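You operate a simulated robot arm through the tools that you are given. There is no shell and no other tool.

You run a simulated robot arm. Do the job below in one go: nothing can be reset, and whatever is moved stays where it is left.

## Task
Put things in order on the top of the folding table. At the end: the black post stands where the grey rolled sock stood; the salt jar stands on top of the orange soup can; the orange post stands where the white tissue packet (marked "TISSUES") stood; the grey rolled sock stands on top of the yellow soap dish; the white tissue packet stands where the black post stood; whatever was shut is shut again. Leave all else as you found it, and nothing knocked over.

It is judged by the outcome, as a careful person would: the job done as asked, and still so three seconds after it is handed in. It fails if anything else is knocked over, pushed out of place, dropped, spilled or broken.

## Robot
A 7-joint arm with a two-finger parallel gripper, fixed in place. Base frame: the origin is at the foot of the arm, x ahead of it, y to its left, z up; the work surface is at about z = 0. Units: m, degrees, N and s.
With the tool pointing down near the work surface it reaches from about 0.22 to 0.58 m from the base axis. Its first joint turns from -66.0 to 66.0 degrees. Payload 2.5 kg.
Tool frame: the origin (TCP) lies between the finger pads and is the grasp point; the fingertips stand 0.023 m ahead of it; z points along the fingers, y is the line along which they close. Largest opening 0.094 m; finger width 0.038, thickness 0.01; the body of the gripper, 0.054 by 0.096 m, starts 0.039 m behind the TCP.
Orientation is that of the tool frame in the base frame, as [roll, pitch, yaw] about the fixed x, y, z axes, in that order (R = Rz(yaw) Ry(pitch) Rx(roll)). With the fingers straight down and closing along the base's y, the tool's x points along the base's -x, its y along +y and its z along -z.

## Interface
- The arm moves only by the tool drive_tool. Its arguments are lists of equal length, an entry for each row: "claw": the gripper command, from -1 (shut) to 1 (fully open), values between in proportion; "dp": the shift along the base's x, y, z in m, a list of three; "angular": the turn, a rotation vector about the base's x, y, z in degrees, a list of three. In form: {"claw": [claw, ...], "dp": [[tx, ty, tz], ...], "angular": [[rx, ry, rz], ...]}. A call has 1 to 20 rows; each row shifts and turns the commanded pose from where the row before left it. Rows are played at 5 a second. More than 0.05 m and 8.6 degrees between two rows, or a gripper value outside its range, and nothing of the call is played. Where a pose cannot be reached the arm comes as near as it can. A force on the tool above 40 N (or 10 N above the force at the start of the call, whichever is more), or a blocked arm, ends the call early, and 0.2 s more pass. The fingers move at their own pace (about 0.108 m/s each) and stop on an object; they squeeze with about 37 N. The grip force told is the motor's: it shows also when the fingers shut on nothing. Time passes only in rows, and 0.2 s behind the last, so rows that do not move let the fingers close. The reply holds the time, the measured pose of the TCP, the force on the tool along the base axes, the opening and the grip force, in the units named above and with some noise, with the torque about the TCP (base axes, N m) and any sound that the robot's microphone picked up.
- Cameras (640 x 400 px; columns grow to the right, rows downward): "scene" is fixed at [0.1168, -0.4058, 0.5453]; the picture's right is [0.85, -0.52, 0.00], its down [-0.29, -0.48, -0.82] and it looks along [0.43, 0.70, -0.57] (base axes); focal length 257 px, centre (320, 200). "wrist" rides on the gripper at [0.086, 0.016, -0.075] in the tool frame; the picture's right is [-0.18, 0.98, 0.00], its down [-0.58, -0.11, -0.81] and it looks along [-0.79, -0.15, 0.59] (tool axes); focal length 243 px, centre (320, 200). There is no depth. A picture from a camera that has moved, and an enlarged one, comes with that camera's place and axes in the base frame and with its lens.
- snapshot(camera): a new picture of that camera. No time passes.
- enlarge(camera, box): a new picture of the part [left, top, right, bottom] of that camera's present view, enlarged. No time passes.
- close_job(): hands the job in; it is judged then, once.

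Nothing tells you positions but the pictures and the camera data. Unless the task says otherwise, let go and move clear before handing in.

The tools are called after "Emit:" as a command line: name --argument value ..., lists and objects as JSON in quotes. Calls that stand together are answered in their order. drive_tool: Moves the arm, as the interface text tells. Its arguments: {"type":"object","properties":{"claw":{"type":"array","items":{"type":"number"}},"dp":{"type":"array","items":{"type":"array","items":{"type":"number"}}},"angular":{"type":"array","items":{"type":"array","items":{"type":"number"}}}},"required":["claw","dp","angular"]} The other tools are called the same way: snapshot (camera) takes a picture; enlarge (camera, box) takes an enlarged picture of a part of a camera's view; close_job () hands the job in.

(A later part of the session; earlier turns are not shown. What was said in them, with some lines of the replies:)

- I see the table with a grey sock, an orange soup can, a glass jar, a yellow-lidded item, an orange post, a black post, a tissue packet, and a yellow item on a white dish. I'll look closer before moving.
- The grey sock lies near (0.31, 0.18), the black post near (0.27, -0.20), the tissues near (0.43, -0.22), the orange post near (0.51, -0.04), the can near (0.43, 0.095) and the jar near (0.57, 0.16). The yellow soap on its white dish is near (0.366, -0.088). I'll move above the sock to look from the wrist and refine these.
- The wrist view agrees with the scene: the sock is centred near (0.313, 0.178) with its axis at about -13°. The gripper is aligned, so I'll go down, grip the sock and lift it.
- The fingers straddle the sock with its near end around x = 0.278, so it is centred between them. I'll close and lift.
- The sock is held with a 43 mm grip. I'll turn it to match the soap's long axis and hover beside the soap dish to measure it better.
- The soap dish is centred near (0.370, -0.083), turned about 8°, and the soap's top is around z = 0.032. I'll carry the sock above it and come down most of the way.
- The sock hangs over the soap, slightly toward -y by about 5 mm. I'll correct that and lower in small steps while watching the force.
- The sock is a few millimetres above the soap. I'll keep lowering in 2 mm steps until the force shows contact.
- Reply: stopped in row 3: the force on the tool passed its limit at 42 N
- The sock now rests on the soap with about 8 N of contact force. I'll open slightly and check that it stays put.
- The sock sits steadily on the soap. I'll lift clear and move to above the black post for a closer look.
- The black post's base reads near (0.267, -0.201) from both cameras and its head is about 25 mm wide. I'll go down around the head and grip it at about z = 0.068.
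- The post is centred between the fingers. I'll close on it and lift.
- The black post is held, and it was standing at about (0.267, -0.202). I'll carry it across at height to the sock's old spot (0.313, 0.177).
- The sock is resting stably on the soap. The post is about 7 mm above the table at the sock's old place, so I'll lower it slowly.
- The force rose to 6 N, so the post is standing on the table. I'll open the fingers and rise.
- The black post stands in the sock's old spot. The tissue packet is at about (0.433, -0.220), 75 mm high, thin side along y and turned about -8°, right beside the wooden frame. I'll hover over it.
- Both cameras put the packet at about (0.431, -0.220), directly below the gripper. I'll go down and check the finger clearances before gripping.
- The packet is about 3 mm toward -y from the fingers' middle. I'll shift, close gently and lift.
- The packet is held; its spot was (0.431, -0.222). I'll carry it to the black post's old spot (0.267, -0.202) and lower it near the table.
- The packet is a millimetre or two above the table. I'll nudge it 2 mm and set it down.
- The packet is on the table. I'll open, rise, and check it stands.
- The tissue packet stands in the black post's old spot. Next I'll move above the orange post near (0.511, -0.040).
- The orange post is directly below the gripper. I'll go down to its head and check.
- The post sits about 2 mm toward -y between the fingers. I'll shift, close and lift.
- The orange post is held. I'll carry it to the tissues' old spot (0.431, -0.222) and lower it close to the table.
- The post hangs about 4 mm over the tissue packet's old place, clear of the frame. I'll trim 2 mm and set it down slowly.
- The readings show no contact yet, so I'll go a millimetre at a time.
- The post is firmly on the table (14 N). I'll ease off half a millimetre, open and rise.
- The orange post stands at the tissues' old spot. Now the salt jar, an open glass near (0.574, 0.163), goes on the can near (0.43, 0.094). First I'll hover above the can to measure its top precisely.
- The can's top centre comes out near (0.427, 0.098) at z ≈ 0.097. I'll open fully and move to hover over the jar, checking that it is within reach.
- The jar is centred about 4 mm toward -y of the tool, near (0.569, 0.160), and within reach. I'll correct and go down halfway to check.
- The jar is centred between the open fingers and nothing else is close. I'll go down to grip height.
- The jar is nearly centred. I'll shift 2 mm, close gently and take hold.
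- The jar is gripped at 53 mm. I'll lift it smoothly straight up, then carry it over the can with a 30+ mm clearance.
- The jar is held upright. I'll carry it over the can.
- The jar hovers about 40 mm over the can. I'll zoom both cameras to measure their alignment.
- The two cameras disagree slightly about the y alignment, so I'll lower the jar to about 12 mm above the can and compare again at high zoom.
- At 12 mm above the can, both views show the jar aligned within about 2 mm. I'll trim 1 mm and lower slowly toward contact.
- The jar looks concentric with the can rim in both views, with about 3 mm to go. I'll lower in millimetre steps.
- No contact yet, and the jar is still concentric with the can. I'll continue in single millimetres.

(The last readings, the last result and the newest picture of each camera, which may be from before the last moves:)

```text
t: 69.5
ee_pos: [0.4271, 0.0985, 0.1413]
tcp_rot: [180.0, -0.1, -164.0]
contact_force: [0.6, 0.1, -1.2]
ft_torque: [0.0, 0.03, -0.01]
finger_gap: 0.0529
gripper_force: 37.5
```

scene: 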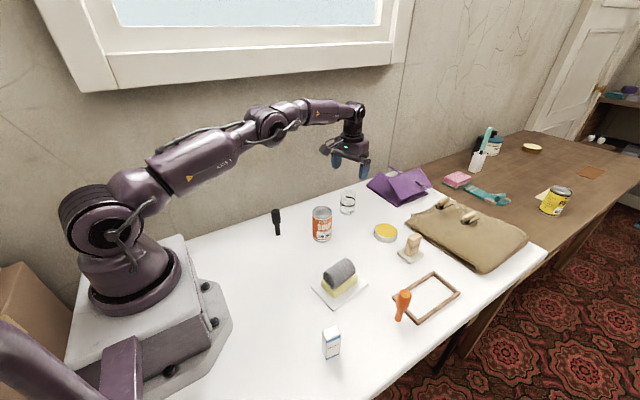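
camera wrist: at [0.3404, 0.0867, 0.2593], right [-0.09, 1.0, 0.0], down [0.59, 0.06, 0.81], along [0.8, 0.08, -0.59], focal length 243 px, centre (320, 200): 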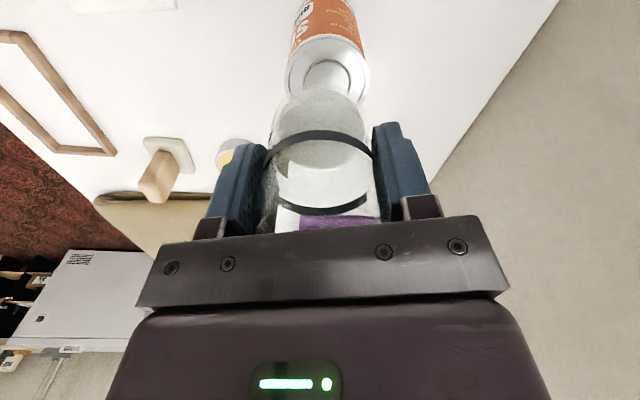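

Emit:
drive_tool --claw '[-1, -1]' --dp '[[0, 0, -0.001], [0, 0, 0]]' --angular '[[0, 0, 0], [0, 0, 0]]'

Emit:
enlarge --camera "scene" --box '[302, 195, 342, 220]'

Emit:
enlarge --camera "wrist" --box '[240, 30, 400, 130]'

```text
t: 70.1
ee_pos: [0.4278, 0.0984, 0.1423]
tcp_rot: [179.9, -0.1, -164.1]
contact_force: [-3.8, -0.4, 8.2]
ft_torque: [-0.04, 0.21, 0.03]
finger_gap: 0.0527
gripper_force: 37.2
```

```text
16.00 times, centred on (322, 208) of scene
camera zoom: at [0.1168, -0.4058, 0.5453], right [0.85, -0.52, 0.0], down [-0.29, -0.48, -0.82], along [0.43, 0.7, -0.57], focal length 4106 px, centre (288, 80)
```

zoom: 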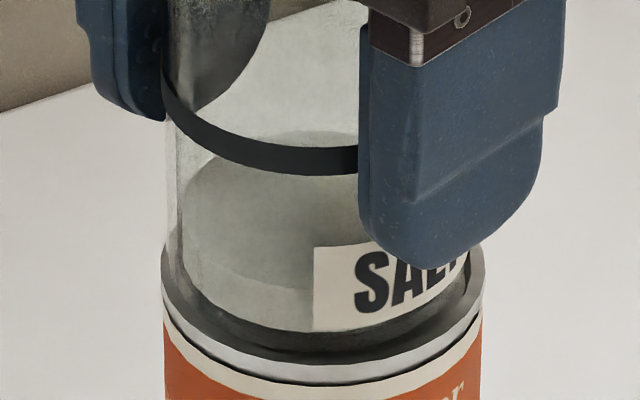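

```text
4.00 times, centred on (320, 80) of wrist
camera zoom: at [0.3388, 0.0903, 0.2162], right [-0.09, 1.0, 0.0], down [0.59, 0.06, 0.81], along [0.8, 0.08, -0.59], focal length 970 px, centre (320, 680)
```

zoom: 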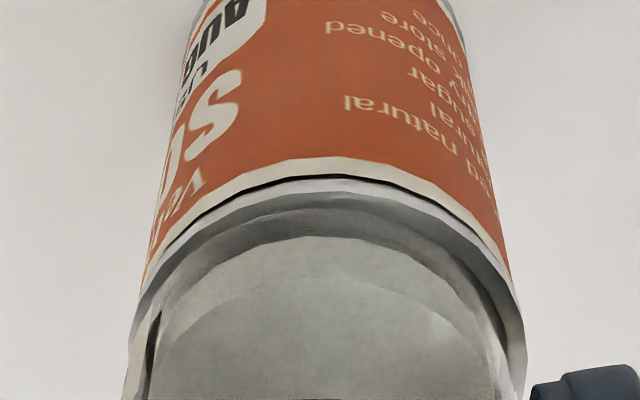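

The force shows the jar resting on the can (8 N), centred on the rim. I'll ease off slightly, open gently and check it before rising.

Emit:
drive_tool --claw '[-1, 0.15, 0.25, 0.4, 0.7, 1, 1]' --dp '[[0, 0, 0.0004], [0, 0, 0], [0, 0, 0], [0, 0, 0], [0, 0, 0], [0, 0, 0], [0, 0, 0]]' --angular '[[0, 0, 0], [0, 0, 0], [0, 0, 0], [0, 0, 0], [0, 0, 0], [0, 0, 0], [0, 0, 0]]'

Emit:
enlarge --camera "scene" --box '[290, 165, 354, 245]'

Emit:
snapshot --camera "wrist"

```text
t: 71.7
ee_pos: [0.4264, 0.0994, 0.141]
tcp_rot: [179.9, -0.1, -163.9]
contact_force: [0.8, -1.0, -0.6]
ft_torque: [-0.01, 0.01, 0.01]
finger_gap: 0.094
gripper_force: 0.1
```

```text
5.00 times, centred on (322, 205) of scene
camera zoom: at [0.1168, -0.4058, 0.5453], right [0.85, -0.52, 0.0], down [-0.29, -0.48, -0.82], along [0.43, 0.7, -0.57], focal length 1283 px, centre (310, 175)
```

zoom: 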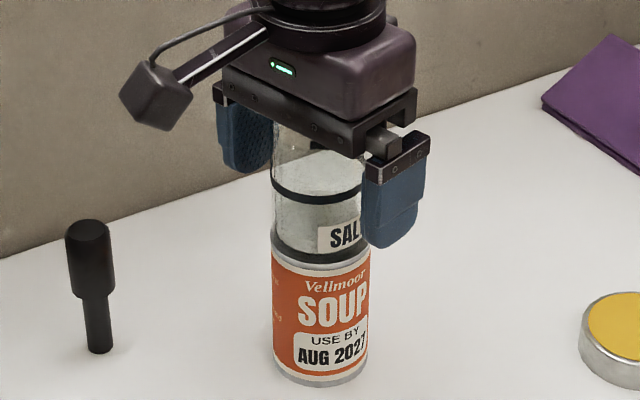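

```text
taken
camera wrist: at [0.3388, 0.0907, 0.2165], right [-0.09, 1.0, 0.0], down [0.59, 0.06, 0.81], along [0.8, 0.08, -0.59], focal length 243 px, centre (320, 200)
```

wrist: 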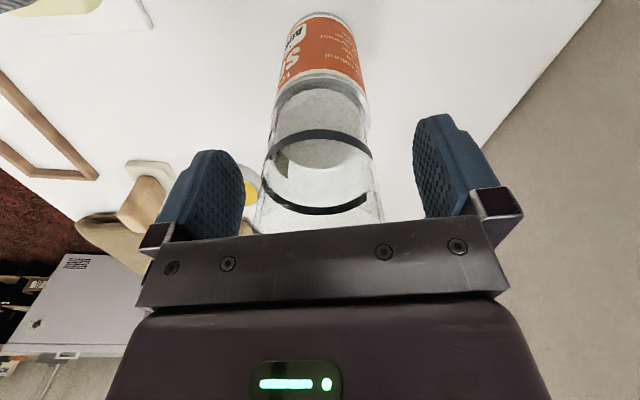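

The jar stands upright on the can and the fingers are clear. I'll rise straight up and check the whole scene.

Emit:
drive_tool --claw '[1, 1, 1, 1, 1, 1, 1]' --dp '[[0, 0, 0.01], [0, 0, 0.02], [0, 0, 0.03], [0, 0, 0.04], [0, 0, 0.04], [0, 0, 0.03], [0, 0, 0]]' --angular '[[0, 0, 0], [0, 0, 0], [0, 0, 0], [0, 0, 0], [0, 0, 0], [0, 0, 0], [0, 0, 0]]'

Emit:
snapshot --camera "wrist"

Emit:
snapshot --camera "scene"

Emit:
enlarge --camera "scene" --box '[260, 170, 420, 270]'

Emit:
enlarge --camera "scene" --box '[290, 255, 482, 375]'

```text
t: 73.3
ee_pos: [0.4271, 0.0973, 0.3125]
tcp_rot: [-180.0, -0.2, -164.0]
contact_force: [0.8, 0.9, -0.7]
ft_torque: [-0.02, -0.01, 0.03]
finger_gap: 0.0939
gripper_force: 0.0
```

```text
taken
camera wrist: at [0.3393, 0.0885, 0.386], right [-0.09, 1.0, 0.0], down [0.59, 0.06, 0.81], along [0.8, 0.08, -0.59], focal length 243 px, centre (320, 200)
```

wrist: 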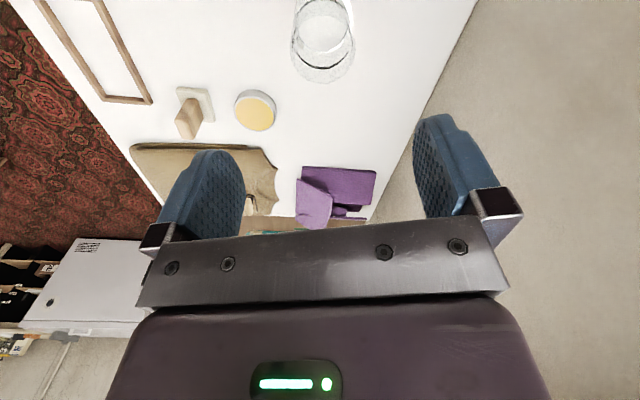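

```text
taken
```

scene: 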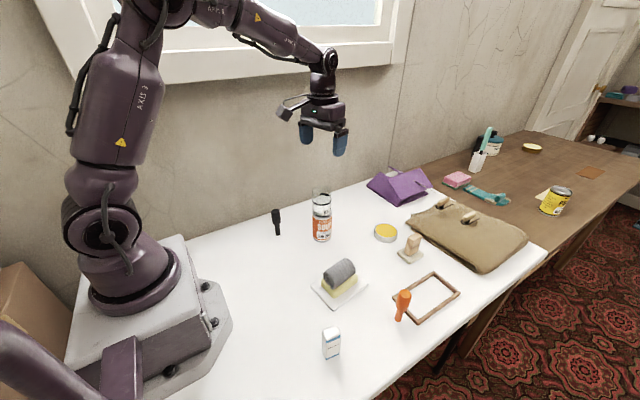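

```text
4.00 times, centred on (340, 220) of scene
camera zoom: at [0.1168, -0.4058, 0.5453], right [0.85, -0.52, 0.0], down [-0.29, -0.48, -0.82], along [0.43, 0.7, -0.57], focal length 1027 px, centre (240, 120)
```

zoom: 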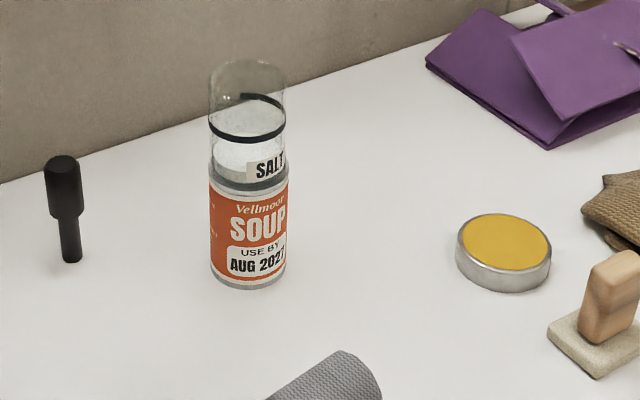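

```text
3.33 times, centred on (386, 315) of scene
camera zoom: at [0.1168, -0.4058, 0.5453], right [0.85, -0.52, 0.0], down [-0.29, -0.48, -0.82], along [0.43, 0.7, -0.57], focal length 856 px, centre (100, -183)
```

zoom: 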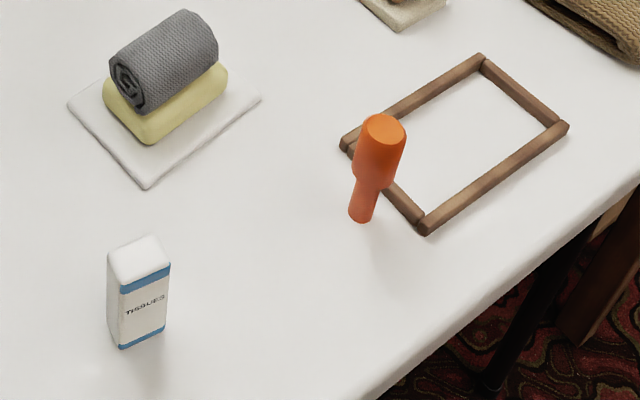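

Everything is where it should be:
- **Sock:** on the soap of the yellow soap dish.
- **Black post:** in the sock's old spot.
- **Tissues:** in the black post's old spot.
- **Orange post:** in the tissues' old spot.
- **Salt jar:** upright on the soup can.

Nothing else appears to have moved, nothing shut was opened, and the arm is clear, so I'm handing the job in.

Emit:
close_job

```text
The job is handed in.
```

The table is set as you asked, and I've handed the job in. The last pictures showed everything upright, with nothing else moved.

- **Grey sock:** lies on top of the soap in the yellow soap dish.
- **Black post:** stands where the sock was.
- **Tissue packet:** stands where the black post was.
- **Orange post:** stands where the tissue packet was, just clear of the wooden frame.
- **Salt jar:** stands upright and centred on the orange soup can.

I took "yellow soap dish" to mean the white dish holding the yellow bar of soap, not the round silver tin with the yellow top. Nothing shut was opened, so nothing needed shutting again.
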